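You operate a simulated robot arm through the tools that you are given. There is no shell and no other tool. Be economical: measure what you need, move in short steps, check, and stop when the job is done.

You run a simulated robot arm. Do the job below in one go: nothing can be reset, and whatever is moved stays where it is left.

Task
Vent the tank to nought, drain it and put the coupler back in its holder.
Fine: open the white wheel first; shut the black wheel once the glass is empty; open the cover only at nought and leave it open.

The check looks at the end state, three seconds after you hand in, the way a careful person would. Anything else that was tipped, shoved, dropped, spilled or broken makes it a failure. A push-on lid holds only when it is set on centred and level and pressed home; a screw cap is set on level and turned clockwise until tight.

Robot
A 7-joint arm with a two-finger parallel gripper, fixed in place. Base frame: the origin is at the foot of the arm, x ahead of it, y to its left, z up. Readings come in mm, degrees, newtons and seconds.
With the tool pointing down near the work surface it reaches from about 240 to 680 mm from the base axis. Its first joint turns from -66.0 to 66.0 degrees. Payload 2.4 kg.
The tool frame sits at the grasp point between the pads (the TCP): z along the fingers, y along the line on which they close. The tips reach 30 mm beyond it. The gripper opens to 94 mm. The fingers are 28 mm wide and 10 mm thick; the gripper's body (50 by 96 mm) begins 55 mm behind the TCP.
Orientation is told as [roll, pitch, yaw] about the base's x, y, z axes, in that order, counted from this pose: with the fingers straight down and closing along the base's y, the tool's x points along the base's -x, its y along +y and its z along -z.

Tools
- The arm moves only by the tool arm_command. Its argument "series" is a list of rows, each a list of 3 entries, a list of its own where there are three numbers: the shift along the tool's x, y, z in mm, then the turn, a rotation vector about the tool's x, y, z in degrees, then the finger opening in mm, from 0 to 94. In form: [[[x, y, z], [wx, wy, wz], hand], ...]. A call has 1 to 10 rows; each row is the pose to reach, as a shift and turn from the pose commanded when the call began, along the tool's axes at that moment. Each row takes 0.2 s and may step no farther than 50 mm and 8.6 degrees from the row before; otherwise, or with a gripper value out of range, the whole call is refused. A pose out of reach is approached as far as the arm can. The call stops where the force on the tool passes 40 N (or 10 N more than at its start, if that is more) or the arm is blocked; 0.2 s more then pass. The fingers move at their own pace (about 153 mm/s each) and stop on an object; they squeeze with about 31 N. The grip force told is the motor's: it shows also when the fingers shut on nothing. Time passes only in rows, and 0.2 s behind the last, so rows that repeat a pose let the fingers close. The reply holds the time, the measured pose of the TCP, the force on the tool along the base axes, the opening and the grip force, in the units named above and with some noise, with the torque about the TCP (base axes, N m) and any sound that the robot's microphone picked up.
- Cameras (640 x 400 px; columns grow to the right, rows downward): "scene" is fixed at [38.3, 484.2, 1438.1]; the picture's right is [-0.63, -0.78, 0.00], its down [-0.51, 0.41, -0.75] and it looks along [0.59, -0.48, -0.66] (base axes); focal length 214 px, centre (320, 200). "wrist" rides on the gripper at [76, 14, -102] in the tool frame; the picture's right is [-0.18, 0.98, 0.00], its down [-0.75, -0.14, -0.64] and it looks along [-0.63, -0.12, 0.77] (tool axes); focal length 243 px, centre (320, 200). There is no depth. A picture from a camera that has moved, and an enlarged one, comes with that camera's place and axes in the base frame and with its lens. The place of the scene camera against the robot may be out by one fixed shift of up to 12 mm in any direction.
- capture(camera): a new picture of that camera. It takes no simulated time.
- inspect(camera, box): a new picture of the part [left, top, right, bottom] of that camera's present view, enlarged. It takes no simulated time.
- finish_job(): hands the job in; it is judged then, once.

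Go step by step. Nothing tells you positions but the pictures and the camera data: compare them with the known pose of the tool, close in by small moves and look again before you grip or let go. The budget is 120 turns and 64 pictures, counting those below and the enlarged ones. Unless the task says otherwise, let go and move clear before handing in, and close with one line.

The tools are called by a JSON object that holds its "method" and its "body". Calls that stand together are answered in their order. arm_command: Moves the arm, as the interface text tells. Its arguments: {"type":"object","properties":{"series":{"type":"array","items":{"type":"array"}}},"required":["series"]} The other tools are called the same way: capture (camera) takes a picture; inspect (camera, box) takes an enlarged picture of a part of a camera's view; finish_job () hands the job in.

At the start:

```text
t: 0.0
tcp_pos: [349.7, 24.3, 1279.5]
ee_rot: [-0.1, -0.1, 0.0]
wrist_force: [0.4, -0.5, -0.9]
moment: [0.01, 0.02, -0.01]
finger_gap: 94.1
gripper_force: 0.1
```

scene: 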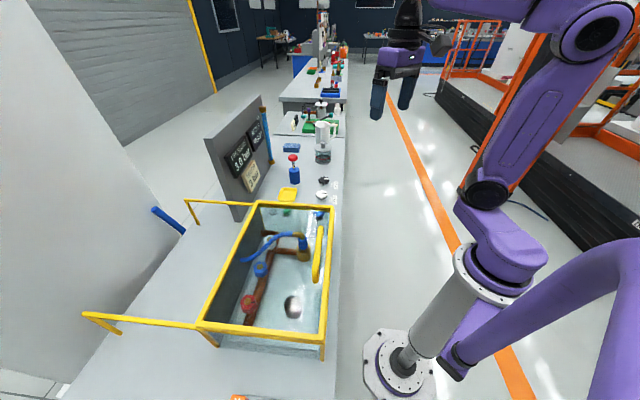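
wrist: 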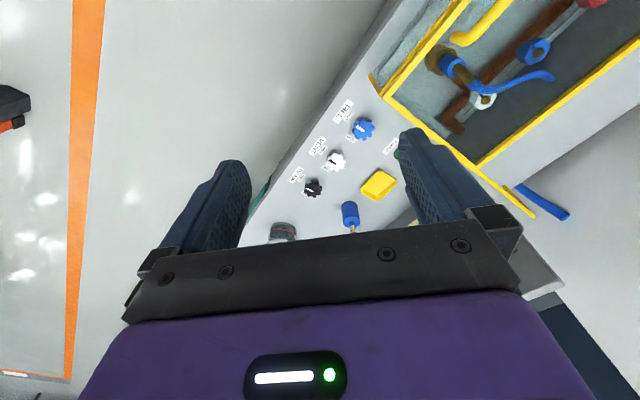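

I see a bench with a yellow-framed tank or pit, wheels in blue, white and black, a gauge panel, a yellow block, and a blue coupler or holder. I'll enlarge these views first.

{"method": "inspect", "body": {"camera": "scene", "box": [200, 90, 360, 220]}}

{"method": "inspect", "body": {"camera": "scene", "box": [180, 190, 360, 370]}}

{"method": "inspect", "body": {"camera": "wrist", "box": [240, 80, 420, 250]}}

{"method": "inspect", "body": {"camera": "wrist", "box": [380, 0, 640, 220]}}

```text
3.08 times, centred on (280, 155) of scene
camera zoom: at [38.3, 484.2, 1438.1], right [-0.63, -0.78, 0.0], down [-0.51, 0.41, -0.75], along [0.59, -0.48, -0.66], focal length 660 px, centre (443, 338)
```

zoom: 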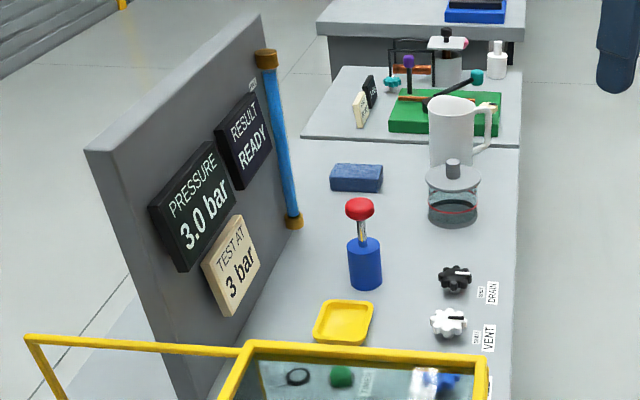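

```text
2.22 times, centred on (270, 280) of scene
camera zoom: at [38.3, 484.2, 1438.1], right [-0.63, -0.78, 0.0], down [-0.51, 0.41, -0.75], along [0.59, -0.48, -0.66], focal length 477 px, centre (431, 22)
```

zoom: 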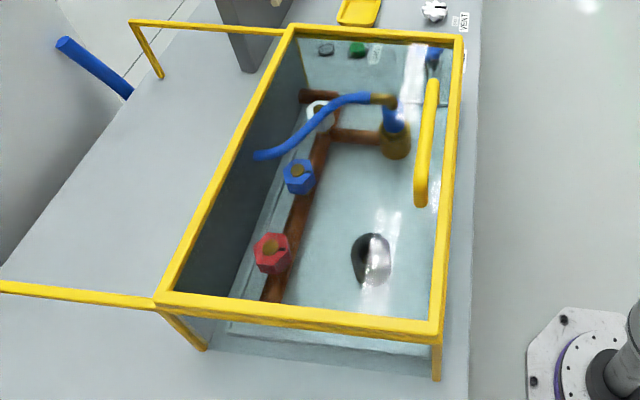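

```text
2.35 times, centred on (330, 165) of wrist
camera zoom: at [272.9, 37.4, 1381.1], right [0.18, 0.98, 0.0], down [0.75, -0.14, 0.64], along [0.63, -0.12, -0.77], focal length 571 px, centre (296, 282)
```

zoom: 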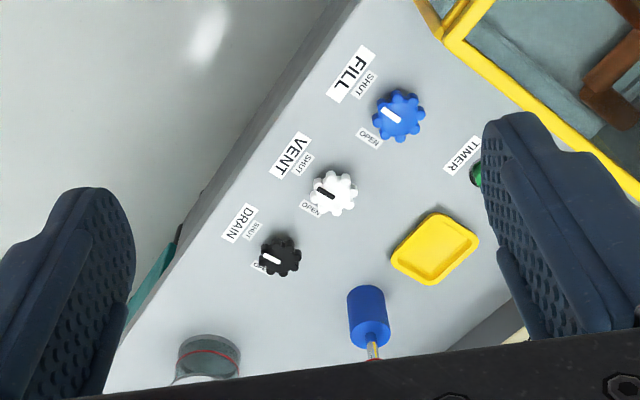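

```text
1.82 times, centred on (510, 110) of wrist
camera zoom: at [272.9, 37.4, 1381.1], right [0.18, 0.98, 0.0], down [0.75, -0.14, 0.64], along [0.63, -0.12, -0.77], focal length 441 px, centre (-26, 364)
```

zoom: 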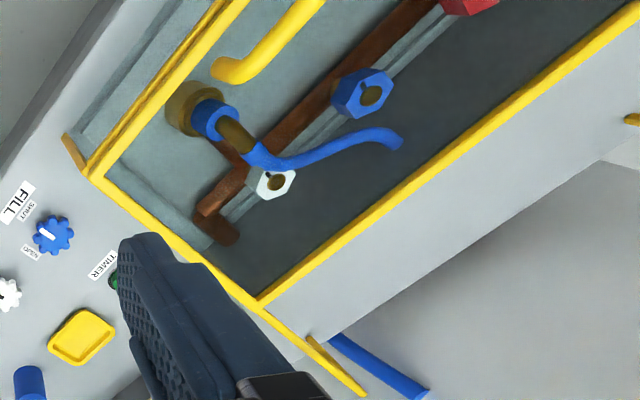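

The wheels sit near z≈820: white (605,14), black (690,-65) and blue (532,93). The tank rim is near z≈952, with the bench running diagonally. I'll move closer to the white wheel to look.

{"method": "arm_command", "body": {"series": [[[-18, 0, 40], [0, 0, 0], 94], [[-36, 0, 80], [0, 0, 0], 94], [[-54, 0, 120], [0, 0, 0], 94], [[-72, 0, 160], [0, 0, 0], 94], [[-90, 0, 200], [0, 0, 0], 94], [[-108, 0, 240], [0, 0, 0], 94], [[-126, 0, 280], [0, 0, 0], 94]]}}

{"method": "capture", "body": {"camera": "wrist"}}

```text
t: 1.6
tcp_pos: [479.8, 22.1, 998.4]
ee_rot: [0.0, 0.0, 0.0]
wrist_force: [0.1, -0.2, 0.1]
moment: [-0.03, 0.01, -0.01]
finger_gap: 94.2
gripper_force: 0.1
```

```text
57 pictures are left
camera wrist: at [402.8, 35.9, 1100.2], right [0.18, 0.98, 0.0], down [0.75, -0.14, 0.64], along [0.63, -0.12, -0.77], focal length 243 px, centre (320, 200)
```

wrist: 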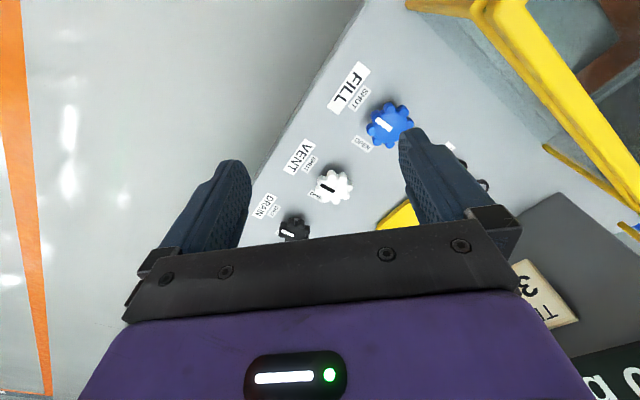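

{"method": "inspect", "body": {"camera": "wrist", "box": [250, 130, 370, 250]}}

```text
3.33 times, centred on (310, 190) of wrist
camera zoom: at [402.8, 35.9, 1100.2], right [0.18, 0.98, 0.0], down [0.75, -0.14, 0.64], along [0.63, -0.12, -0.77], focal length 809 px, centre (353, 233)
```

zoom: 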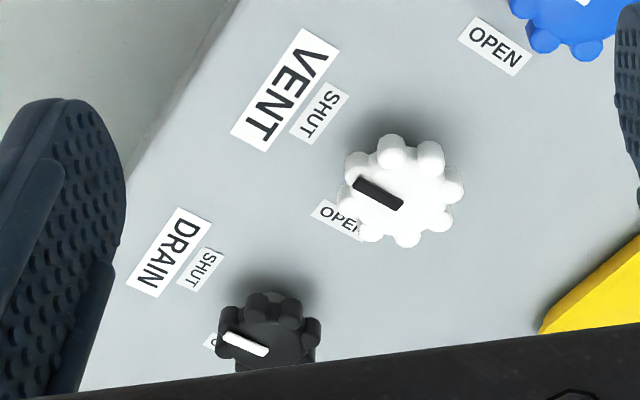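

White's pointer stands at SHUT, and OPEN is 90° counter-clockwise seen from above. I place the white wheel at (605,17.5), with its top near z 832. I'm going above it with yaw -45.

{"method": "arm_command", "body": {"series": [[[-21, -1, 14], [0, 0, 7.5], 94], [[-42, -2, 28], [0, 0, 15], 94], [[-63, -3, 42], [0, 0, 22.5], 94], [[-84, -4, 56], [0, 0, 30], 94], [[-105, -5, 74], [0, 0, 37.5], 94], [[-125, -5, 98], [0, 0, 45], 94]]}}

{"method": "capture", "body": {"camera": "wrist"}}

{"method": "inspect", "body": {"camera": "scene", "box": [270, 130, 370, 220]}}

```text
t: 3.0
tcp_pos: [602.2, 18.8, 900.4]
ee_rot: [0.0, 0.0, -45.1]
wrist_force: [-0.4, -0.4, 0.6]
moment: [0.01, -0.01, 0.01]
finger_gap: 93.8
gripper_force: 0.1
```

```text
55 pictures are left
camera wrist: at [556.9, 81.9, 1002.5], right [0.83, 0.56, 0.0], down [0.43, -0.63, 0.64], along [0.36, -0.53, -0.77], focal length 243 px, centre (320, 200)
```

wrist: 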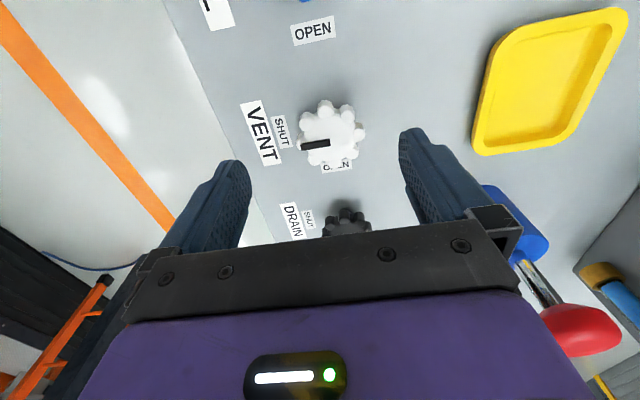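

```text
4.44 times, centred on (320, 175) of scene
camera zoom: at [38.3, 484.2, 1438.1], right [-0.63, -0.78, 0.0], down [-0.51, 0.41, -0.75], along [0.59, -0.48, -0.66], focal length 953 px, centre (320, 311)
```

zoom: 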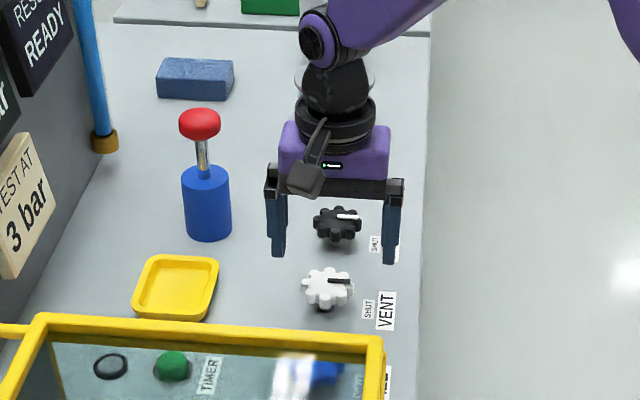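

{"method": "inspect", "body": {"camera": "wrist", "box": [260, 80, 400, 190]}}

```text
3.64 times, centred on (330, 135) of wrist
camera zoom: at [556.9, 81.9, 1002.5], right [0.83, 0.56, 0.0], down [0.43, -0.63, 0.64], along [0.36, -0.53, -0.77], focal length 882 px, centre (284, 436)
```

zoom: 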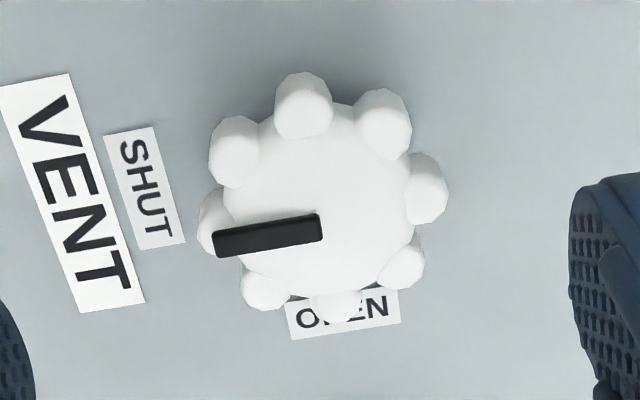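

The bench is at z≈800 and the white wheel centre at (608,20). I'll lower onto it and grip.

{"method": "arm_command", "body": {"series": [[[-3.3, 5, 15], [0, 0, 0], 94], [[-3.3, 5, 40], [0, 0, 0], 94], [[-3.3, 5, 60], [0, 0, 0], 94], [[-3.3, 5, 60], [0, 0, 0], 70], [[-3.3, 5, 60], [0, 0, 0], 45], [[-3.3, 5, 60], [0, 0, 0], 45]]}}

{"method": "inspect", "body": {"camera": "wrist", "box": [220, 100, 420, 230]}}

```text
t: 4.4
tcp_pos: [606.3, 20.7, 840.4]
ee_rot: [0.0, -0.1, -44.8]
wrist_force: [8.9, 10.2, -1.6]
moment: [-0.09, -0.12, 0.1]
finger_gap: 52.4
gripper_force: 6.2
```

```text
3.08 times, centred on (320, 165) of wrist
camera zoom: at [561.6, 83.8, 942.6], right [0.82, 0.57, 0.0], down [0.43, -0.63, 0.64], along [0.37, -0.53, -0.77], focal length 746 px, centre (320, 308)
```

zoom: 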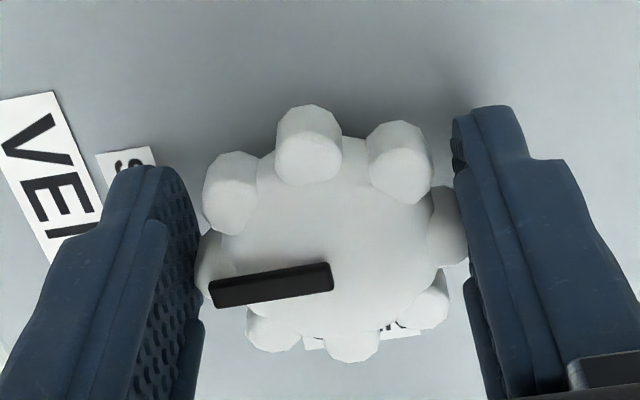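

The right finger touches the wheel first, so I'll shift slightly towards +y of the tool and close fully.

{"method": "arm_command", "body": {"series": [[[0, 1, 0], [0, 0, 0], 48], [[0, 1.5, 0], [0, 0, 0], 40], [[0, 1.5, 0], [0, 0, 0], 40]]}}

```text
t: 5.2
tcp_pos: [607.4, 21.8, 840.0]
ee_rot: [0.0, 0.0, -44.9]
wrist_force: [6.5, 11.1, 2.5]
moment: [-0.17, -0.75, 0.12]
finger_gap: 49.5
gripper_force: 45.0
```

The wheel is gripped, so I'll turn it counter-clockwise, starting with 40°.

{"method": "arm_command", "body": {"series": [[[0, 0.8, 0], [0, 0, -8], 38], [[0, 0.8, 0], [0, 0, -16], 38], [[0, 0.8, 0], [0, 0, -24], 38], [[0, 0.8, 0], [0, 0, -32], 38], [[0, 0.8, 0], [0, 0, -40], 38]]}}

{"method": "inspect", "body": {"camera": "wrist", "box": [220, 100, 420, 230]}}

{"method": "inspect", "body": {"camera": "scene", "box": [200, 90, 360, 220]}}

```text
t: 6.4
tcp_pos: [606.8, 18.3, 840.5]
ee_rot: [-0.1, 0.2, -5.2]
wrist_force: [-21.4, -12.8, 19.8]
moment: [-0.26, 0.07, -0.11]
finger_gap: 49.6
gripper_force: 45.0
```

```text
3.08 times, centred on (320, 165) of wrist
camera zoom: at [531.4, 38.6, 943.1], right [0.27, 0.96, 0.0], down [0.74, -0.21, 0.64], along [0.61, -0.18, -0.77], focal length 746 px, centre (320, 308)
```

zoom: 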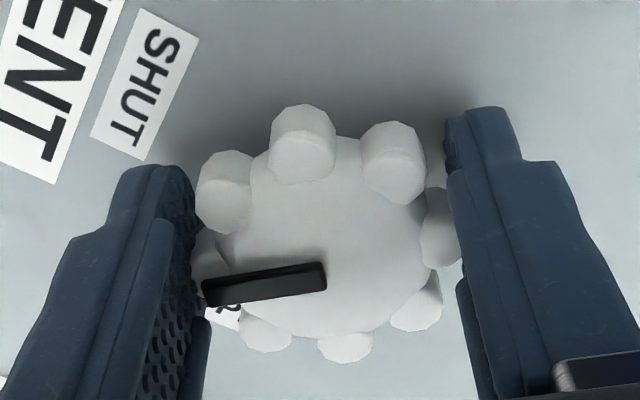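

```text
3.08 times, centred on (280, 155) of scene
camera zoom: at [37.5, 483.8, 1438.2], right [-0.63, -0.78, 0.0], down [-0.51, 0.41, -0.75], along [0.59, -0.48, -0.66], focal length 660 px, centre (443, 338)
```

zoom: 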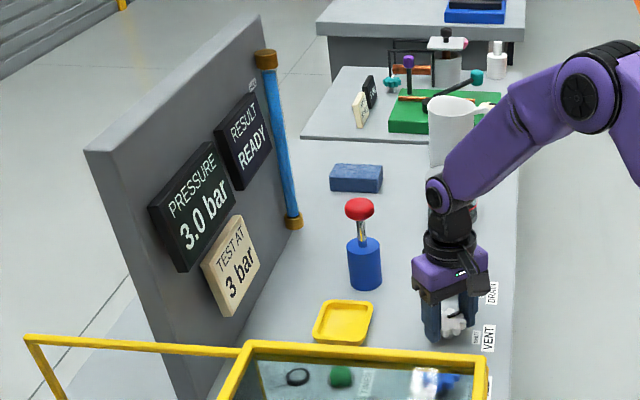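

The wheel turns with the hand, so I'll continue to 90° with a small centring correction.

{"method": "arm_command", "body": {"series": [[[1.5, -1, -0.5], [0, 0, -8], 38], [[1.5, -1, -0.5], [0, 0, -16], 38], [[1.5, -1, -0.5], [0, 0, -24], 38], [[1.5, -1, -0.5], [0, 0, -32], 38], [[1.5, -1, -0.5], [0, 0, -40], 38], [[1.5, -1, -0.5], [0, 0, -47], 38], [[1.5, -1, -0.5], [0, 0, -51], 38], [[1.5, -1, -0.5], [0, 0, -51], 38]]}}

{"method": "inspect", "body": {"camera": "scene", "box": [200, 90, 360, 220]}}

```text
t: 8.2
tcp_pos: [608.5, 13.3, 840.7]
ee_rot: [0.0, 0.0, 45.5]
wrist_force: [13.9, -27.6, -28.4]
moment: [0.34, 0.15, -1.0]
finger_gap: 49.7
gripper_force: 44.7
```

```text
3.08 times, centred on (280, 155) of scene
camera zoom: at [39.2, 483.5, 1438.3], right [-0.63, -0.78, 0.0], down [-0.51, 0.41, -0.75], along [0.59, -0.47, -0.66], focal length 660 px, centre (443, 338)
```

zoom: 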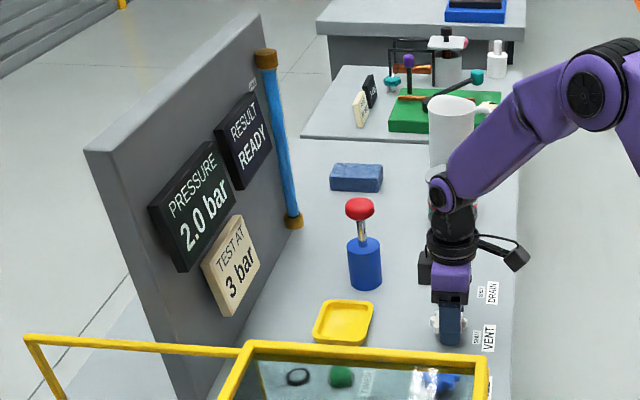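

Pressure is falling and the torque suggests the stop is reached. I'll release, rise and look.

{"method": "arm_command", "body": {"series": [[[0, 0, 0], [0, 0, 0], 60], [[0, 0, 0], [0, 0, 0], 80], [[0, 0, 0], [0, 0, 0], 80], [[0, 0, -30], [0, 0, 0], 80], [[0, 0, -60], [0, 0, 0], 80], [[0, 0, -80], [0, 0, 0], 94]]}}

{"method": "capture", "body": {"camera": "wrist"}}

{"method": "inspect", "body": {"camera": "scene", "box": [200, 90, 360, 220]}}

```text
t: 9.6
tcp_pos: [606.6, 20.1, 922.3]
ee_rot: [0.0, 0.0, 46.0]
wrist_force: [-0.3, 0.1, 0.0]
moment: [-0.05, 0.0, -0.04]
finger_gap: 94.0
gripper_force: 0.2
```

```text
48 pictures are left
camera wrist: at [542.2, -25.7, 1023.9], right [-0.58, 0.82, 0.0], down [0.63, 0.44, 0.64], along [0.52, 0.37, -0.77], focal length 243 px, centre (320, 200)
```

wrist: 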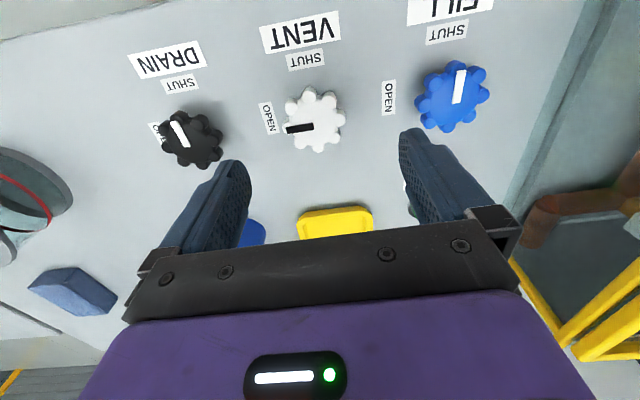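

```text
3.08 times, centred on (280, 155) of scene
camera zoom: at [38.3, 484.2, 1438.1], right [-0.63, -0.78, 0.0], down [-0.51, 0.41, -0.75], along [0.59, -0.48, -0.66], focal length 660 px, centre (443, 338)
```

zoom: 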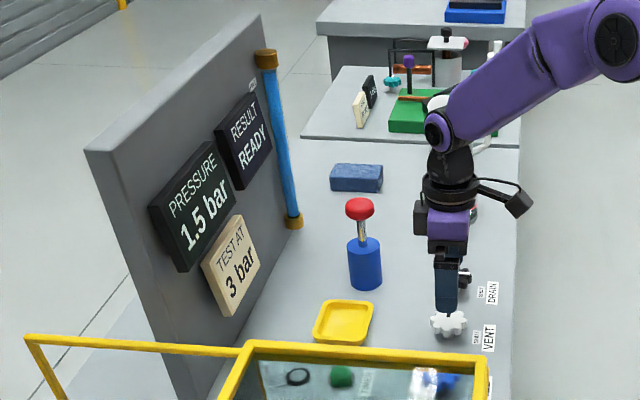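

White is at OPEN and the pressure reads 1.5 and falling. The black wheel is near (681,-58). I'll go above it while venting finishes.

{"method": "arm_command", "body": {"series": [[[0, -10, 0], [0, 0, 8.4], 94], [[1, -20, 0], [0, 0, 16.8], 94], [[1, -30, 0], [0, 0, 25.2], 94], [[2, -42, 0], [0, 0, 33.6], 94], [[2, -54, 0], [0, 0, 42], 94], [[3, -66, 0], [0, 0, 50.4], 94], [[3, -78, 0], [0, 0, 58.8], 94], [[4, -90, 0], [0, 0, 67.2], 94], [[4, -100, 5], [0, 0, 75.6], 94], [[4.3, -107.8, 10], [0, 0, 84], 94]]}}

{"method": "arm_command", "body": {"series": [[[0, 0, 5], [0, 0, 7], 94]]}}

{"method": "capture", "body": {"camera": "wrist"}}

{"method": "capture", "body": {"camera": "scene"}}

```text
t: 11.8
tcp_pos: [681.5, -57.8, 913.7]
ee_rot: [0.0, 0.1, -38.2]
wrist_force: [-0.3, 1.6, -0.3]
moment: [0.05, -0.01, 0.05]
finger_gap: 94.2
gripper_force: 0.0
```

```text
t: 12.2
tcp_pos: [681.9, -58.0, 906.5]
ee_rot: [0.0, 0.0, -45.1]
wrist_force: [-0.3, -0.4, -0.2]
moment: [0.01, -0.03, 0.01]
finger_gap: 94.0
gripper_force: 0.1
```

```text
46 pictures are left
camera wrist: at [636.9, 6.0, 1009.0], right [0.83, 0.56, 0.0], down [0.43, -0.63, 0.64], along [0.36, -0.53, -0.77], focal length 243 px, centre (320, 200)
```

wrist: 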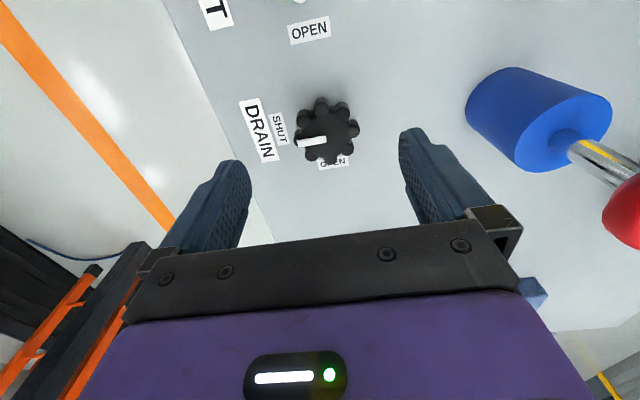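

```text
45 pictures are left
```

scene: 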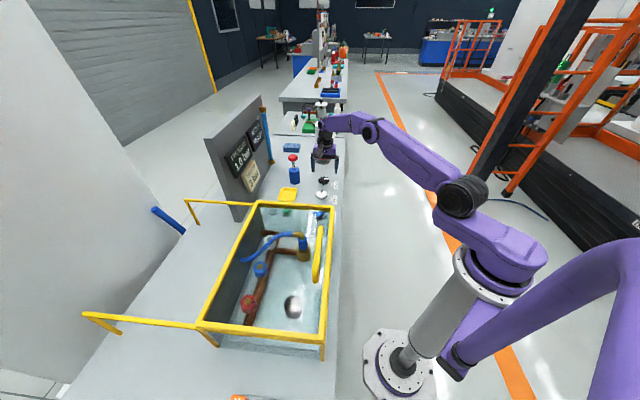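

The black wheel is at about (684,-57) and its pointer is at SHUT. I'll lower and grip it, then check the pressure before turning.

{"method": "arm_command", "body": {"series": [[[-0.8, 2.2, 30], [0, 0, 0], 94], [[-0.8, 2.2, 65], [0, 0, 0], 94], [[-0.8, 2.2, 65], [0, 0, 0], 70], [[-0.8, 2.2, 65], [0, 0, 0], 50], [[-0.8, 2.2, 65], [0, 0, 0], 40], [[-0.8, 2.2, 65], [0, 0, 0], 40]]}}

{"method": "inspect", "body": {"camera": "scene", "box": [200, 90, 360, 220]}}

```text
t: 13.6
tcp_pos: [682.1, -54.4, 841.7]
ee_rot: [0.2, 0.0, -44.9]
wrist_force: [11.9, 7.3, -6.0]
moment: [-0.31, -0.79, 0.11]
finger_gap: 49.6
gripper_force: 45.1
```

```text
3.08 times, centred on (280, 155) of scene
camera zoom: at [38.7, 484.3, 1438.0], right [-0.63, -0.78, 0.0], down [-0.51, 0.41, -0.75], along [0.59, -0.48, -0.66], focal length 660 px, centre (443, 338)
```

zoom: 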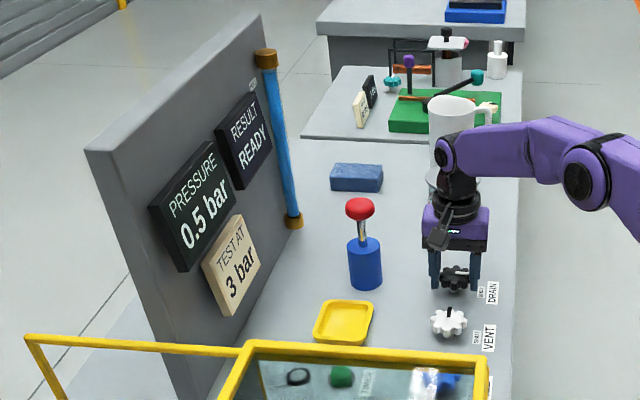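

It reads 0.5 bar, so I'll wait, easing the residual side force slightly.

{"method": "arm_command", "body": {"series": [[[0, 0.7, 0], [0, 0, 0], 40], [[0, 0.7, 0], [0, 0, 0], 40], [[0, 0.7, 0], [0, 0, 0], 40], [[0, 0.7, 0], [0, 0, 0], 40], [[0, 0.7, 0], [0, 0, 0], 40], [[0, 0.7, 0], [0, 0, 0], 40], [[0, 0.7, 0], [0, 0, 0], 40], [[0, 0.7, 0], [0, 0, 0], 40], [[0, 0.7, 0], [0, 0, 0], 40], [[0, 0.7, 0], [0, 0, 0], 40]]}}

{"method": "arm_command", "body": {"series": [[[0, 0, 0], [0, 0, 0], 40], [[0, 0, 0], [0, 0, 0], 40], [[0, 0, 0], [0, 0, 0], 40], [[0, 0, 0], [0, 0, 0], 40], [[0, 0, 0], [0, 0, 0], 40], [[0, 0, 0], [0, 0, 0], 40], [[0, 0, 0], [0, 0, 0], 40], [[0, 0, 0], [0, 0, 0], 40], [[0, 0, 0], [0, 0, 0], 40], [[0, 0, 0], [0, 0, 0], 40]]}}

{"method": "inspect", "body": {"camera": "scene", "box": [200, 90, 360, 220]}}

```text
t: 15.8
tcp_pos: [684.1, -54.7, 841.0]
ee_rot: [0.1, 0.0, -44.9]
wrist_force: [9.9, 13.1, 2.4]
moment: [0.34, 0.01, 0.12]
finger_gap: 50.0
gripper_force: 44.2
```

```text
t: 18.0
tcp_pos: [683.7, -54.3, 842.2]
ee_rot: [0.0, -0.1, -44.9]
wrist_force: [9.8, 12.8, 1.5]
moment: [0.26, -0.12, 0.17]
finger_gap: 49.6
gripper_force: 44.9
```

```text
3.08 times, centred on (280, 155) of scene
camera zoom: at [38.5, 484.5, 1437.9], right [-0.63, -0.78, 0.0], down [-0.51, 0.41, -0.75], along [0.59, -0.48, -0.66], focal length 660 px, centre (443, 338)
```

zoom: 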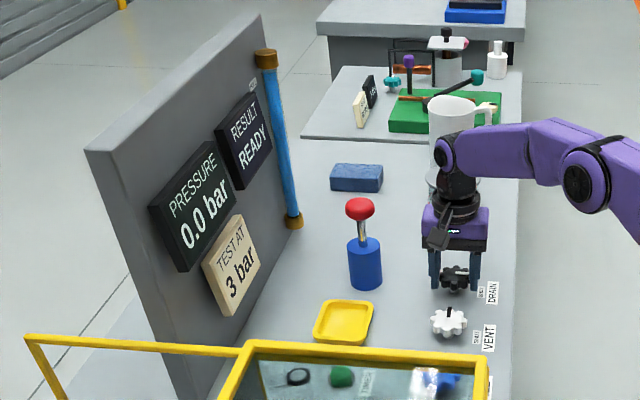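

Pressure reads 0.0, so I'll open the black drain wheel 90° counter-clockwise.

{"method": "arm_command", "body": {"series": [[[0, 0, 0], [0, 0, -8], 38], [[0, 0, 0], [0, 0, -16], 38], [[0, 0, 0], [0, 0, -24], 38], [[0, 0, 0], [0, 0, -32], 38], [[0, 0, 0], [0, 0, -40], 38], [[0, 0, 0], [0, 0, -48], 38]]}}

{"method": "arm_command", "body": {"series": [[[0, 0, 0], [0, 0, -8], 38], [[0, 0, 0], [0, 0, -16], 38], [[0, 0, 0], [0, 0, -24], 38], [[0, 0, 0], [0, 0, -32], 38], [[0, 0, 0], [0, 0, -38], 38], [[0, 0, 0], [0, 0, -43], 38]]}}

{"method": "inspect", "body": {"camera": "wrist", "box": [200, 30, 460, 230]}}

{"method": "inspect", "body": {"camera": "scene", "box": [200, 90, 360, 220]}}

```text
t: 19.4
tcp_pos: [681.6, -60.8, 842.2]
ee_rot: [-0.2, 0.4, 2.8]
wrist_force: [-21.1, -8.6, 17.7]
moment: [-0.36, 0.42, -0.07]
finger_gap: 49.7
gripper_force: 45.2
```

```text
t: 20.8
tcp_pos: [683.6, -65.5, 841.1]
ee_rot: [-0.3, 0.2, 45.2]
wrist_force: [-6.5, -26.0, 3.3]
moment: [-0.4, 0.38, -0.8]
finger_gap: 49.7
gripper_force: 45.1
```

```text
2.00 times, centred on (330, 130) of wrist
camera zoom: at [619.1, -110.0, 944.1], right [-0.57, 0.82, -0.01], down [0.63, 0.44, 0.64], along [0.53, 0.36, -0.77], focal length 485 px, centre (300, 340)
```

zoom: 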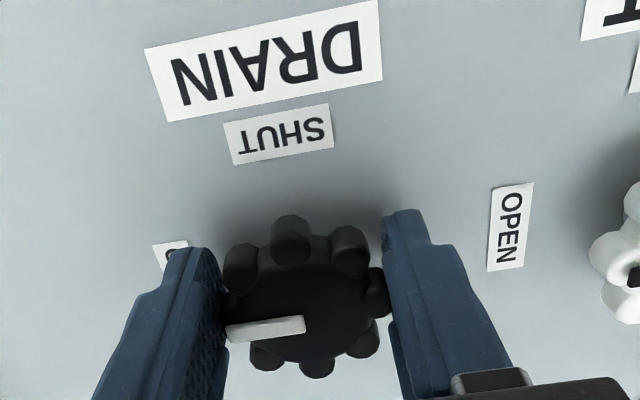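

```text
3.08 times, centred on (280, 155) of scene
camera zoom: at [38.2, 483.6, 1438.3], right [-0.63, -0.78, 0.0], down [-0.51, 0.41, -0.75], along [0.59, -0.48, -0.66], focal length 660 px, centre (443, 338)
```

zoom: 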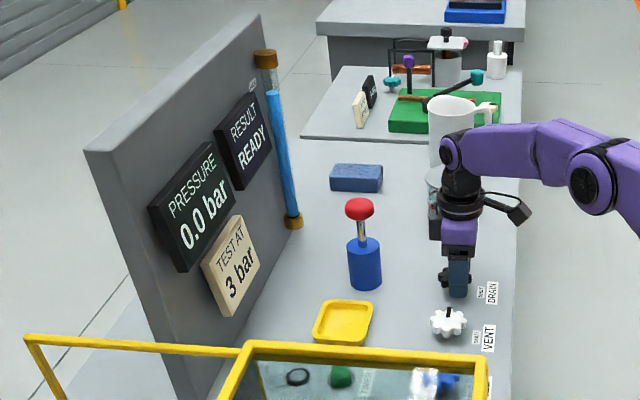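

Draining works and the sight glass is falling. I'll wait, easing the side load.

{"method": "arm_command", "body": {"series": [[[2, -2, 0], [0, 0, 0], 38], [[2.8, -2.8, 0], [0, 0, 0], 38], [[2.8, -2.8, 0], [0, 0, 0], 38], [[2.8, -2.8, 0], [0, 0, 0], 38], [[2.8, -2.8, 0], [0, 0, 0], 38], [[2.8, -2.8, 0], [0, 0, 0], 38], [[2.8, -2.8, 0], [0, 0, 0], 38], [[2.8, -2.8, 0], [0, 0, 0], 38], [[2.8, -2.8, 0], [0, 0, 0], 38], [[2.8, -2.8, 0], [0, 0, 0], 38]]}}

{"method": "arm_command", "body": {"series": [[[0, 0, 0], [0, 0, 0], 38], [[0, 0, 0], [0, 0, 0], 38], [[0, 0, 0], [0, 0, 0], 38], [[0, 0, 0], [0, 0, 0], 38], [[0, 0, 0], [0, 0, 0], 38], [[0, 0, 0], [0, 0, 0], 38], [[0, 0, 0], [0, 0, 0], 38], [[0, 0, 0], [0, 0, 0], 38], [[0, 0, 0], [0, 0, 0], 38], [[0, 0, 0], [0, 0, 0], 38]]}}

{"method": "arm_command", "body": {"series": [[[0, 0, 0], [0, 0, 0], 38], [[0, 0, 0], [0, 0, 0], 38], [[0, 0, 0], [0, 0, 0], 38], [[0, 0, 0], [0, 0, 0], 38], [[0, 0, 0], [0, 0, 0], 38], [[0, 0, 0], [0, 0, 0], 38], [[0, 0, 0], [0, 0, 0], 38], [[0, 0, 0], [0, 0, 0], 38], [[0, 0, 0], [0, 0, 0], 38], [[0, 0, 0], [0, 0, 0], 38]]}}

{"method": "inspect", "body": {"camera": "scene", "box": [200, 90, 360, 220]}}

```text
t: 23.0
tcp_pos: [683.6, -65.4, 842.1]
ee_rot: [-0.1, 0.1, 45.7]
wrist_force: [-1.7, -19.7, -1.3]
moment: [-0.32, 0.15, -0.54]
finger_gap: 49.6
gripper_force: 45.0
```

```text
t: 25.2
tcp_pos: [685.1, -65.6, 841.7]
ee_rot: [-0.1, 0.1, 45.7]
wrist_force: [-0.2, -19.7, -1.2]
moment: [-0.23, 0.15, -0.48]
finger_gap: 49.9
gripper_force: 45.1
```

```text
t: 27.4
tcp_pos: [683.7, -65.3, 841.4]
ee_rot: [-0.1, 0.1, 45.7]
wrist_force: [0.6, -20.2, -1.3]
moment: [-0.21, 0.13, -0.41]
finger_gap: 49.5
gripper_force: 44.6
```

```text
3.08 times, centred on (280, 155) of scene
camera zoom: at [38.4, 483.7, 1438.2], right [-0.63, -0.78, 0.0], down [-0.51, 0.41, -0.75], along [0.59, -0.48, -0.66], focal length 660 px, centre (443, 338)
```

zoom: 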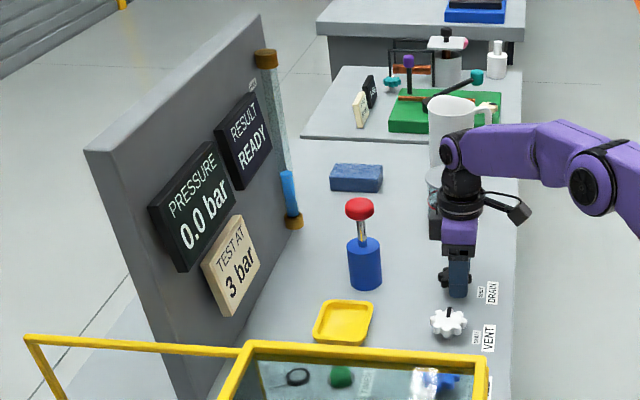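

About a third is left, so I'll wait roughly 6 s more.

{"method": "arm_command", "body": {"series": [[[0, 0, 0], [0, 0, 0], 38], [[0, 0, 0], [0, 0, 0], 38], [[0, 0, 0], [0, 0, 0], 38], [[0, 0, 0], [0, 0, 0], 38], [[0, 0, 0], [0, 0, 0], 38], [[0, 0, 0], [0, 0, 0], 38], [[0, 0, 0], [0, 0, 0], 38], [[0, 0, 0], [0, 0, 0], 38], [[0, 0, 0], [0, 0, 0], 38], [[0, 0, 0], [0, 0, 0], 38]]}}

{"method": "arm_command", "body": {"series": [[[0, 0, 0], [0, 0, 0], 38], [[0, 0, 0], [0, 0, 0], 38], [[0, 0, 0], [0, 0, 0], 38], [[0, 0, 0], [0, 0, 0], 38], [[0, 0, 0], [0, 0, 0], 38], [[0, 0, 0], [0, 0, 0], 38], [[0, 0, 0], [0, 0, 0], 38], [[0, 0, 0], [0, 0, 0], 38], [[0, 0, 0], [0, 0, 0], 38], [[0, 0, 0], [0, 0, 0], 38]]}}

{"method": "arm_command", "body": {"series": [[[0, 0, 0], [0, 0, 0], 38], [[0, 0, 0], [0, 0, 0], 38], [[0, 0, 0], [0, 0, 0], 38], [[0, 0, 0], [0, 0, 0], 38], [[0, 0, 0], [0, 0, 0], 38], [[0, 0, 0], [0, 0, 0], 38], [[0, 0, 0], [0, 0, 0], 38], [[0, 0, 0], [0, 0, 0], 38], [[0, 0, 0], [0, 0, 0], 38], [[0, 0, 0], [0, 0, 0], 38]]}}

{"method": "inspect", "body": {"camera": "scene", "box": [200, 90, 360, 220]}}

```text
t: 29.6
tcp_pos: [683.5, -65.4, 842.1]
ee_rot: [-0.1, 0.1, 45.7]
wrist_force: [1.1, -19.7, -0.5]
moment: [-0.2, 0.12, -0.35]
finger_gap: 49.8
gripper_force: 44.8
```

```text
t: 31.8
tcp_pos: [684.5, -65.7, 843.0]
ee_rot: [-0.1, 0.1, 45.7]
wrist_force: [3.3, -20.1, -0.1]
moment: [-0.21, 0.11, -0.29]
finger_gap: 49.7
gripper_force: 45.1
```

```text
t: 34.0
tcp_pos: [684.1, -65.3, 841.9]
ee_rot: [-0.1, 0.1, 45.7]
wrist_force: [3.0, -19.9, -0.3]
moment: [-0.24, 0.09, -0.27]
finger_gap: 49.7
gripper_force: 44.7
```

```text
3.08 times, centred on (280, 155) of scene
camera zoom: at [38.4, 483.7, 1438.2], right [-0.63, -0.78, 0.0], down [-0.51, 0.41, -0.75], along [0.59, -0.48, -0.66], focal length 660 px, centre (443, 338)
```

zoom: 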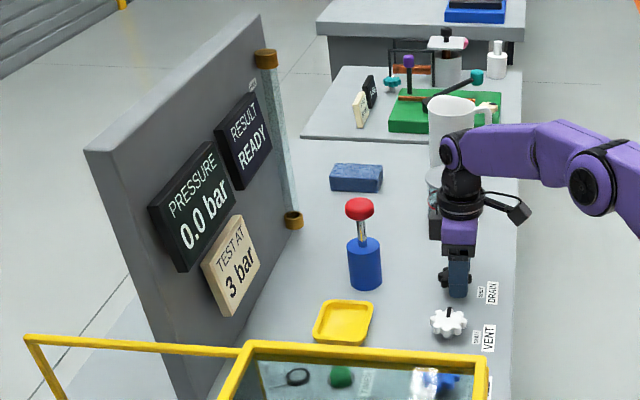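

The glass is empty. After a short extra wait I'll shut the black wheel with a 91° clockwise turn.

{"method": "arm_command", "body": {"series": [[[0, 0, 0], [0, 0, 0], 38], [[0, 0, 0], [0, 0, 0], 38], [[0, 0, 0], [0, 0, 0], 38], [[0, 0, 0], [0, 0, 0], 38], [[0, 0, 0], [0, 0, 8], 38], [[0, 0, 0], [0, 0, 16], 38], [[0, 0, 0], [0, 0, 24], 38], [[0, 0, 0], [0, 0, 32], 38], [[0, 0, 0], [0, 0, 40], 38], [[0, 0, 0], [0, 0, 48], 38]]}}

{"method": "arm_command", "body": {"series": [[[0, 0, 0], [0, 0, 8], 38], [[0, 0, 0], [0, 0, 16], 38], [[0, 0, 0], [0, 0, 24], 38], [[0, 0, 0], [0, 0, 32], 38], [[0, 0, 0], [0, 0, 38], 38], [[0, 0, 0], [0, 0, 44], 38], [[0, 0, 0], [0, 0, 46], 38]]}}

{"method": "inspect", "body": {"camera": "wrist", "box": [200, 30, 460, 230]}}

```text
t: 36.2
tcp_pos: [681.9, -60.3, 842.1]
ee_rot: [0.0, 0.4, -2.2]
wrist_force: [-25.7, -9.8, 16.1]
moment: [-0.22, -0.11, -0.03]
finger_gap: 49.6
gripper_force: 45.6
```

```text
t: 37.8
tcp_pos: [685.8, -54.8, 842.5]
ee_rot: [0.3, 0.1, -47.6]
wrist_force: [-1.4, 15.6, 1.6]
moment: [-0.21, 0.32, 0.92]
finger_gap: 49.8
gripper_force: 44.5
```

```text
2.00 times, centred on (330, 130) of wrist
camera zoom: at [643.1, 9.6, 943.7], right [0.85, 0.53, 0.0], down [0.4, -0.65, 0.64], along [0.34, -0.55, -0.77], focal length 485 px, centre (300, 340)
```

zoom: 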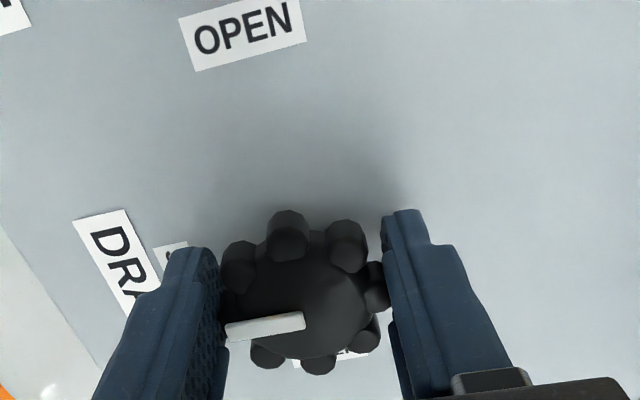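

Black is at its SHUT stop. I'll release, rise high and look at the tank.

{"method": "arm_command", "body": {"series": [[[0, 0, 0], [0, 0, 0], 60], [[0, 0, 0], [0, 0, 0], 80], [[0, 0, 0], [0, 0, 0], 94], [[0, 0, -30], [0, 0, 0], 94], [[0, 0, -70], [0, 0, 0], 94], [[0, 0, -120], [0, 0, 0], 94], [[0, 0, -160], [0, 0, 0], 94], [[0, 0, -200], [0, 0, 0], 94], [[20, 0, -240], [0, 0, 0], 94], [[60, 0, -260], [0, 0, 0], 94]]}}

{"method": "capture", "body": {"camera": "wrist"}}

{"method": "inspect", "body": {"camera": "scene", "box": [270, 130, 370, 220]}}

{"method": "inspect", "body": {"camera": "scene", "box": [220, 190, 350, 280]}}

```text
t: 40.0
tcp_pos: [640.9, -21.3, 1102.4]
ee_rot: [-0.1, 0.0, -48.4]
wrist_force: [-0.2, -8.4, 1.4]
moment: [0.61, -0.06, -0.01]
finger_gap: 93.8
gripper_force: 0.2
```

```text
37 pictures are left
camera wrist: at [600.7, 43.2, 1203.5], right [0.86, 0.51, 0.0], down [0.39, -0.66, 0.64], along [0.33, -0.55, -0.77], focal length 243 px, centre (320, 200)
```

wrist: 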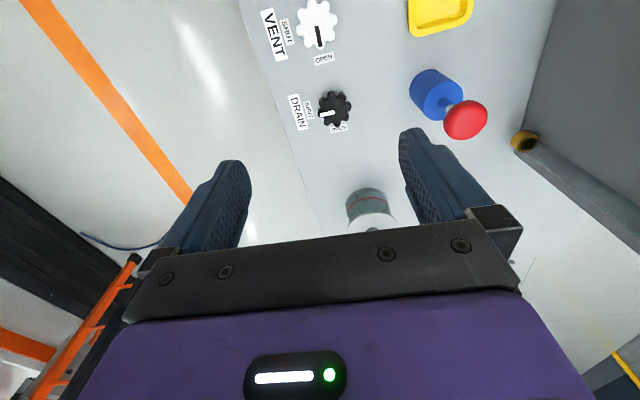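

```text
4.44 times, centred on (320, 175) of scene
camera zoom: at [38.5, 483.2, 1438.4], right [-0.63, -0.78, 0.0], down [-0.51, 0.41, -0.75], along [0.59, -0.47, -0.66], focal length 953 px, centre (320, 311)
```

zoom: 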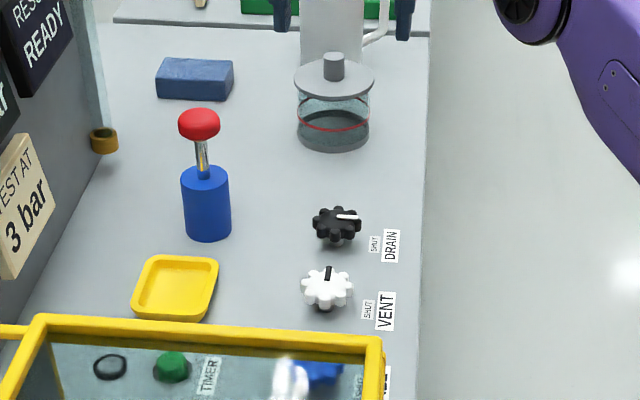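

```text
4.44 times, centred on (285, 235) of scene
camera zoom: at [38.5, 483.2, 1438.4], right [-0.63, -0.78, 0.0], down [-0.51, 0.41, -0.75], along [0.59, -0.47, -0.66], focal length 953 px, centre (476, 44)
```

zoom: 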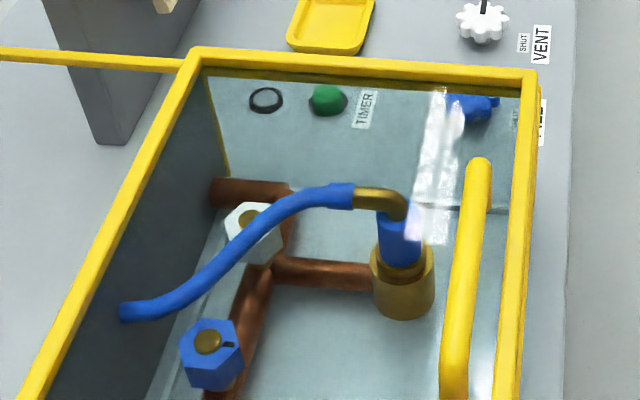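

The valves are right and the tank is drained. Next I'll view the tank from above to find the holder and the cover's handle.

{"method": "arm_command", "body": {"series": [[[36, -16, -11], [0, 0, -7.8], 60], [[72, -32, -22], [0, 0, -15.6], 40], [[107, -49, -32], [0, 0, -23.4], 20], [[143, -65, -43], [0, 0, -31.2], 10], [[179, -81, -54], [0, 0, -39], 10], [[214.5, -97.5, -64], [0, 0, -46.8], 10]]}}

{"method": "arm_command", "body": {"series": [[[36, 15, -11], [0, 0, -7.8], 10], [[73, 30, -22], [0, 0, -15.6], 10], [[109, 45, -32], [0, 0, -23.4], 10], [[145, 60, -43], [0, 0, -31.2], 10], [[182, 75, -54], [0, 0, -39], 10], [[218, 89.5, -64], [0, 0, -46.6], 10]]}}

{"method": "capture", "body": {"camera": "wrist"}}

```text
t: 41.4
tcp_pos: [427.9, 80.3, 1166.6]
ee_rot: [0.0, 0.0, -1.0]
wrist_force: [0.1, 0.1, 0.2]
moment: [-0.03, -0.01, -0.04]
finger_gap: 9.8
gripper_force: 0.1
```

```text
t: 42.8
tcp_pos: [212.3, 175.9, 1228.9]
ee_rot: [0.0, 0.0, 45.6]
wrist_force: [-0.6, 0.2, 0.2]
moment: [0.02, 0.0, -0.03]
finger_gap: 9.9
gripper_force: 0.0
```

```text
34 pictures are left
camera wrist: at [147.7, 129.5, 1331.2], right [-0.57, 0.82, 0.0], down [0.63, 0.44, 0.64], along [0.53, 0.37, -0.77], focal length 243 px, centre (320, 200)
```

wrist: 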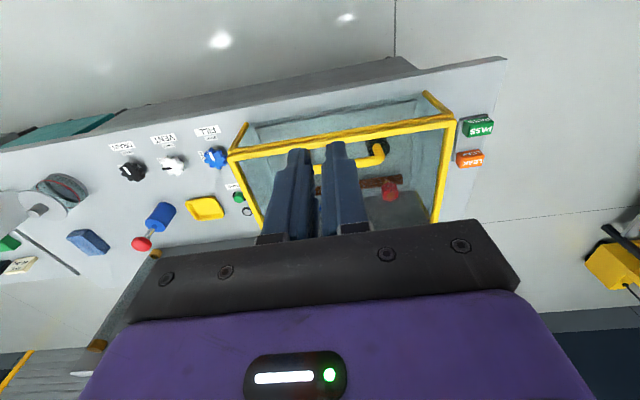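

{"method": "arm_command", "body": {"series": [[[0, 0, 0], [0, 0, 0], 50], [[-20, 0, 0], [0, 0, 0], 94], [[-20, 0, 0], [0, 0, 0], 94]]}}

{"method": "inspect", "body": {"camera": "wrist", "box": [210, 70, 500, 260]}}

```text
t: 43.6
tcp_pos: [226.9, 188.5, 1229.5]
ee_rot: [0.0, 0.0, 45.4]
wrist_force: [0.3, 0.0, 0.1]
moment: [0.05, -0.02, -0.03]
finger_gap: 93.8
gripper_force: 0.1
```

```text
2.11 times, centred on (355, 165) of wrist
camera zoom: at [162.0, 143.5, 1331.3], right [-0.57, 0.82, 0.0], down [0.63, 0.44, 0.64], along [0.53, 0.37, -0.77], focal length 511 px, centre (246, 274)
```

zoom: 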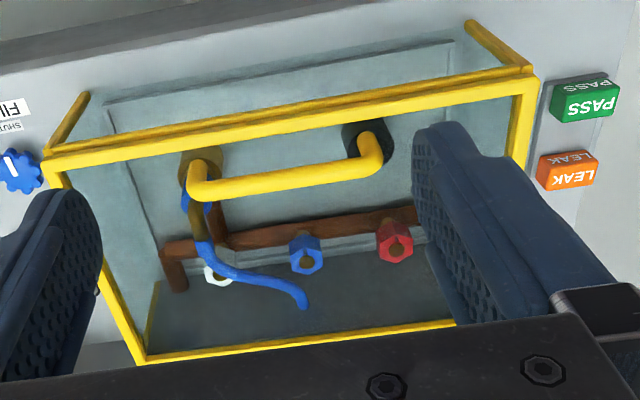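

The cover's handle runs from about (347,230) to (248,325) at z≈985, and the hinge is on the far side. I'll move above the handle with yaw -45 so the fingers close across the bar.

{"method": "arm_command", "body": {"series": [[[-12, 1, 10], [0, 0, 8.3], 94], [[-24, 2, 20], [0, 0, 16.6], 80], [[-36, 4, 35], [0, 0, 24.9], 60], [[-48, 5, 50], [0, 0, 33.2], 60], [[-60, 6, 65], [0, 0, 41.5], 60], [[-72, 7, 80], [0, 0, 49.8], 60], [[-84, 8, 95], [0, 0, 58.1], 60], [[-96, 10, 115], [0, 0, 66.4], 60], [[-108, 11, 135], [0, 0, 74.7], 60], [[-113, 12, 150], [0, 0, 83], 60]]}}

{"method": "arm_command", "body": {"series": [[[0, 0, 10], [0, 0, 7.2], 60]]}}

{"method": "capture", "body": {"camera": "wrist"}}

```text
t: 45.8
tcp_pos: [296.9, 277.8, 1078.7]
ee_rot: [0.1, 0.1, -37.8]
wrist_force: [-0.2, 0.4, -0.5]
moment: [-0.03, 0.0, -0.01]
finger_gap: 60.0
gripper_force: 0.0
```

```text
t: 46.2
tcp_pos: [297.0, 276.7, 1069.5]
ee_rot: [0.0, 0.0, -45.0]
wrist_force: [-0.2, 0.1, -0.2]
moment: [0.02, 0.01, -0.02]
finger_gap: 59.9
gripper_force: 0.1
```

```text
32 pictures are left
camera wrist: at [251.3, 339.6, 1171.4], right [0.82, 0.57, 0.0], down [0.43, -0.63, 0.64], along [0.36, -0.53, -0.77], focal length 243 px, centre (320, 200)
```

wrist: 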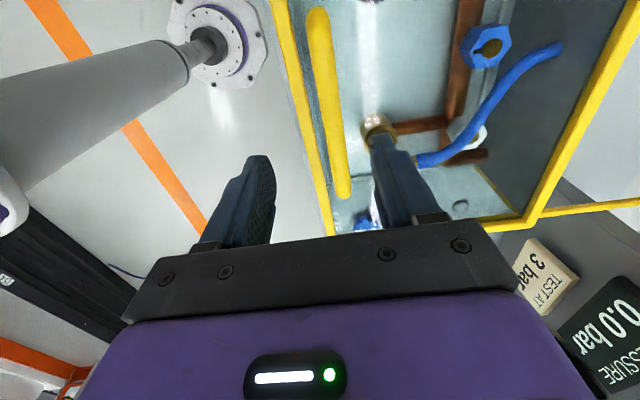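

The bar midpoint is about (303.5,281.5). I'll shift and lower to just above the cover plate, then check.

{"method": "arm_command", "body": {"series": [[[-1, 8.8, 30], [0, 0, 0], 60], [[-1, 8.8, 60], [0, 0, 0], 60], [[-1, 8.8, 74], [0, 0, 0], 60]]}}

{"method": "inspect", "body": {"camera": "wrist", "box": [200, 60, 440, 240]}}

{"method": "inspect", "body": {"camera": "scene", "box": [260, 200, 360, 290]}}

```text
t: 47.0
tcp_pos: [302.6, 281.4, 995.4]
ee_rot: [-0.1, 0.1, -44.7]
wrist_force: [-0.2, 0.4, 0.1]
moment: [0.01, -0.04, 0.01]
finger_gap: 59.8
gripper_force: 0.0
```

```text
2.22 times, centred on (320, 150) of wrist
camera zoom: at [258.6, 344.9, 1097.8], right [0.82, 0.57, 0.0], down [0.43, -0.63, 0.64], along [0.36, -0.53, -0.77], focal length 539 px, centre (320, 311)
```

zoom: 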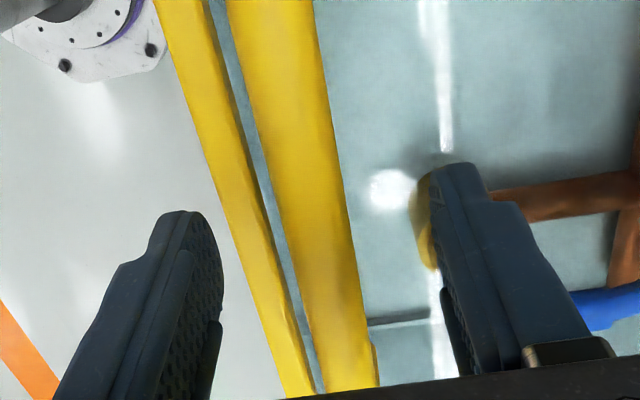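

```text
4.44 times, centred on (310, 245) of scene
camera zoom: at [38.3, 484.2, 1438.1], right [-0.63, -0.78, 0.0], down [-0.51, 0.41, -0.75], along [0.59, -0.48, -0.66], focal length 953 px, centre (364, 0)
```

zoom: 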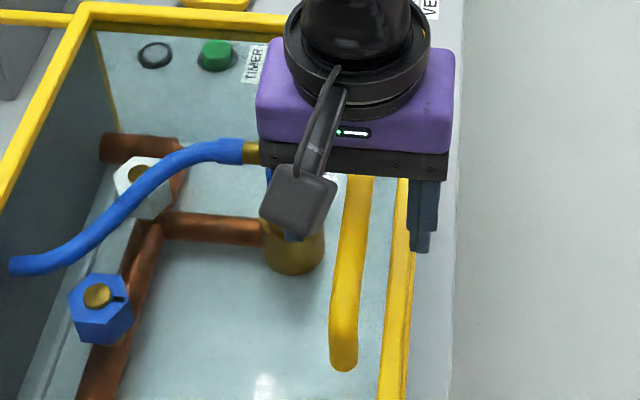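

The bar is centred between the fingers, so I'll close on it.

{"method": "arm_command", "body": {"series": [[[0, 0, 0], [0, 0, 0], 40], [[0, 0, 2], [0, 0, 0], 20], [[0, 0, 2], [0, 0, 0], 8], [[0, 0, 2], [0, 0, 0], 8]]}}

```text
t: 48.0
tcp_pos: [303.9, 282.2, 994.1]
ee_rot: [0.2, 0.0, -44.9]
wrist_force: [5.7, 6.7, 2.8]
moment: [0.0, -0.12, -0.34]
finger_gap: 15.5
gripper_force: 45.0
```

The bar is gripped. I'll start lifting the cover along its arc about the far hinge, first to about 20°.

{"method": "arm_command", "body": {"series": [[[0, 3.5, -19.6], [0, 0, 0], 8], [[0, 9, -38.8], [0, 0, 0], 8], [[0, 15.8, -57.5], [0, 0, 0], 8], [[0, 24.5, -75.4], [0, 0, 0], 8]]}}

{"method": "inspect", "body": {"camera": "scene", "box": [140, 130, 380, 370]}}

```text
t: 48.3
tcp_pos: [304.4, 284.0, 996.2]
ee_rot: [-0.2, 0.0, -44.8]
wrist_force: [6.4, 6.2, -14.8]
moment: [0.21, 0.03, -0.12]
finger_gap: 15.6
gripper_force: 45.0
stopped in row 1: the force on the tool passed its limit at 52 N (the readings are from after the stop); the commanded pose is now the measured one
```

```text
1.67 times, centred on (260, 250) of scene
camera zoom: at [38.7, 484.5, 1437.9], right [-0.63, -0.78, 0.0], down [-0.51, 0.41, -0.75], along [0.59, -0.48, -0.66], focal length 358 px, centre (420, 117)
```

zoom: 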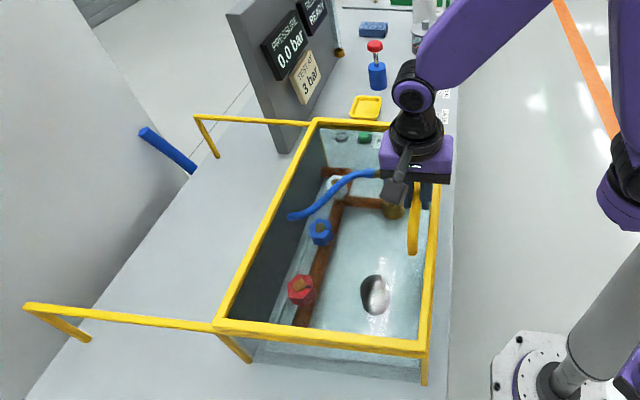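

The force limit tripped at the start, either from weight or because I moved too fast. I'll lift more gently.

{"method": "arm_command", "body": {"series": [[[0, 0.3, -2], [0, 0, 0], 8], [[0, 0.7, -4], [0, 0, 0], 8], [[0, 1, -6], [0, 0, 0], 8], [[0, 1.4, -8], [0, 0, 0], 8], [[0, 1.7, -10], [0, 0, 0], 8], [[0, 2.1, -12], [0, 0, 0], 8]]}}

```text
t: 48.7
tcp_pos: [305.2, 282.6, 994.0]
ee_rot: [-0.1, -0.1, -44.9]
wrist_force: [5.0, 4.1, -13.3]
moment: [0.26, -0.01, -0.12]
finger_gap: 15.6
gripper_force: 44.9
stopped in row 1: the force on the tool passed its limit at 47 N (the readings are from after the stop); the commanded pose is now the measured one
```

{"method": "arm_command", "body": {"series": [[[0, 0, -0.4], [0, 0, 0], 8], [[0, 0, -0.8], [0, 0, 0], 8], [[0, 0, -1.2], [0, 0, 0], 8], [[0, 0, -1.2], [0, 0, 0], 8]]}}

```text
t: 49.4
tcp_pos: [303.7, 281.7, 996.0]
ee_rot: [-0.2, 0.0, -44.9]
wrist_force: [4.2, 4.4, -11.7]
moment: [0.13, -0.09, -0.18]
finger_gap: 15.7
gripper_force: 45.2
stopped in row 3: the force on the tool passed its limit at 42 N (the readings are from after the stop); the commanded pose is now the measured one
```

The cover resists at about 40 N. I'll hold the load just below the limit to see how the force behaves.

{"method": "arm_command", "body": {"series": [[[0, 0, -0.4], [0, 0, 0], 8], [[0, 0, -0.7], [0, 0, 0], 8], [[0, 0, -0.8], [0, 0, 0], 8], [[0, 0, -0.8], [0, 0, 0], 8]]}}

{"method": "inspect", "body": {"camera": "wrist", "box": [200, 0, 520, 240]}}

```text
t: 50.0
tcp_pos: [303.4, 281.7, 997.0]
ee_rot: [0.0, 0.1, -44.9]
wrist_force: [4.0, 6.3, -12.2]
moment: [0.03, -0.18, -0.23]
finger_gap: 15.7
gripper_force: 45.0
stopped in row 2: the force on the tool passed its limit at 42 N (the readings are from after the stop); the commanded pose is now the measured one
```

```text
1.67 times, centred on (360, 120) of wrist
camera zoom: at [259.7, 345.5, 1097.6], right [0.82, 0.57, 0.0], down [0.44, -0.63, 0.64], along [0.36, -0.53, -0.77], focal length 404 px, centre (253, 333)
```

zoom: 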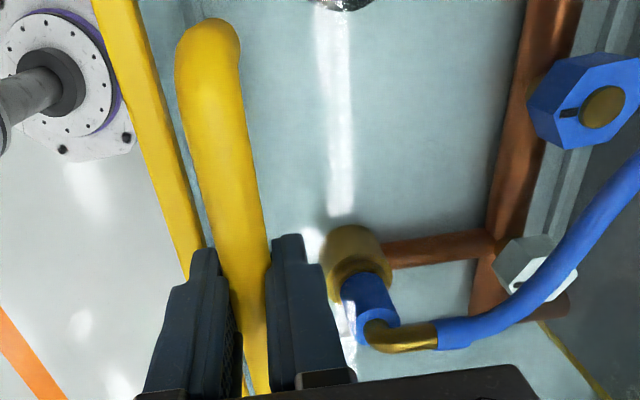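

{"method": "arm_command", "body": {"series": [[[0, 0, -0.2], [0, 0, 0], 8], [[0, 0, -0.4], [0, 0, 0], 8], [[0, 0, -0.4], [0, 0, 0], 8], [[0, 0, -0.4], [0, 0, 0], 8]]}}

```text
t: 51.0
tcp_pos: [304.3, 282.3, 995.4]
ee_rot: [-0.2, -0.1, -44.9]
wrist_force: [12.1, 11.1, -36.8]
moment: [0.14, -0.04, -0.22]
finger_gap: 15.4
gripper_force: 45.0
```

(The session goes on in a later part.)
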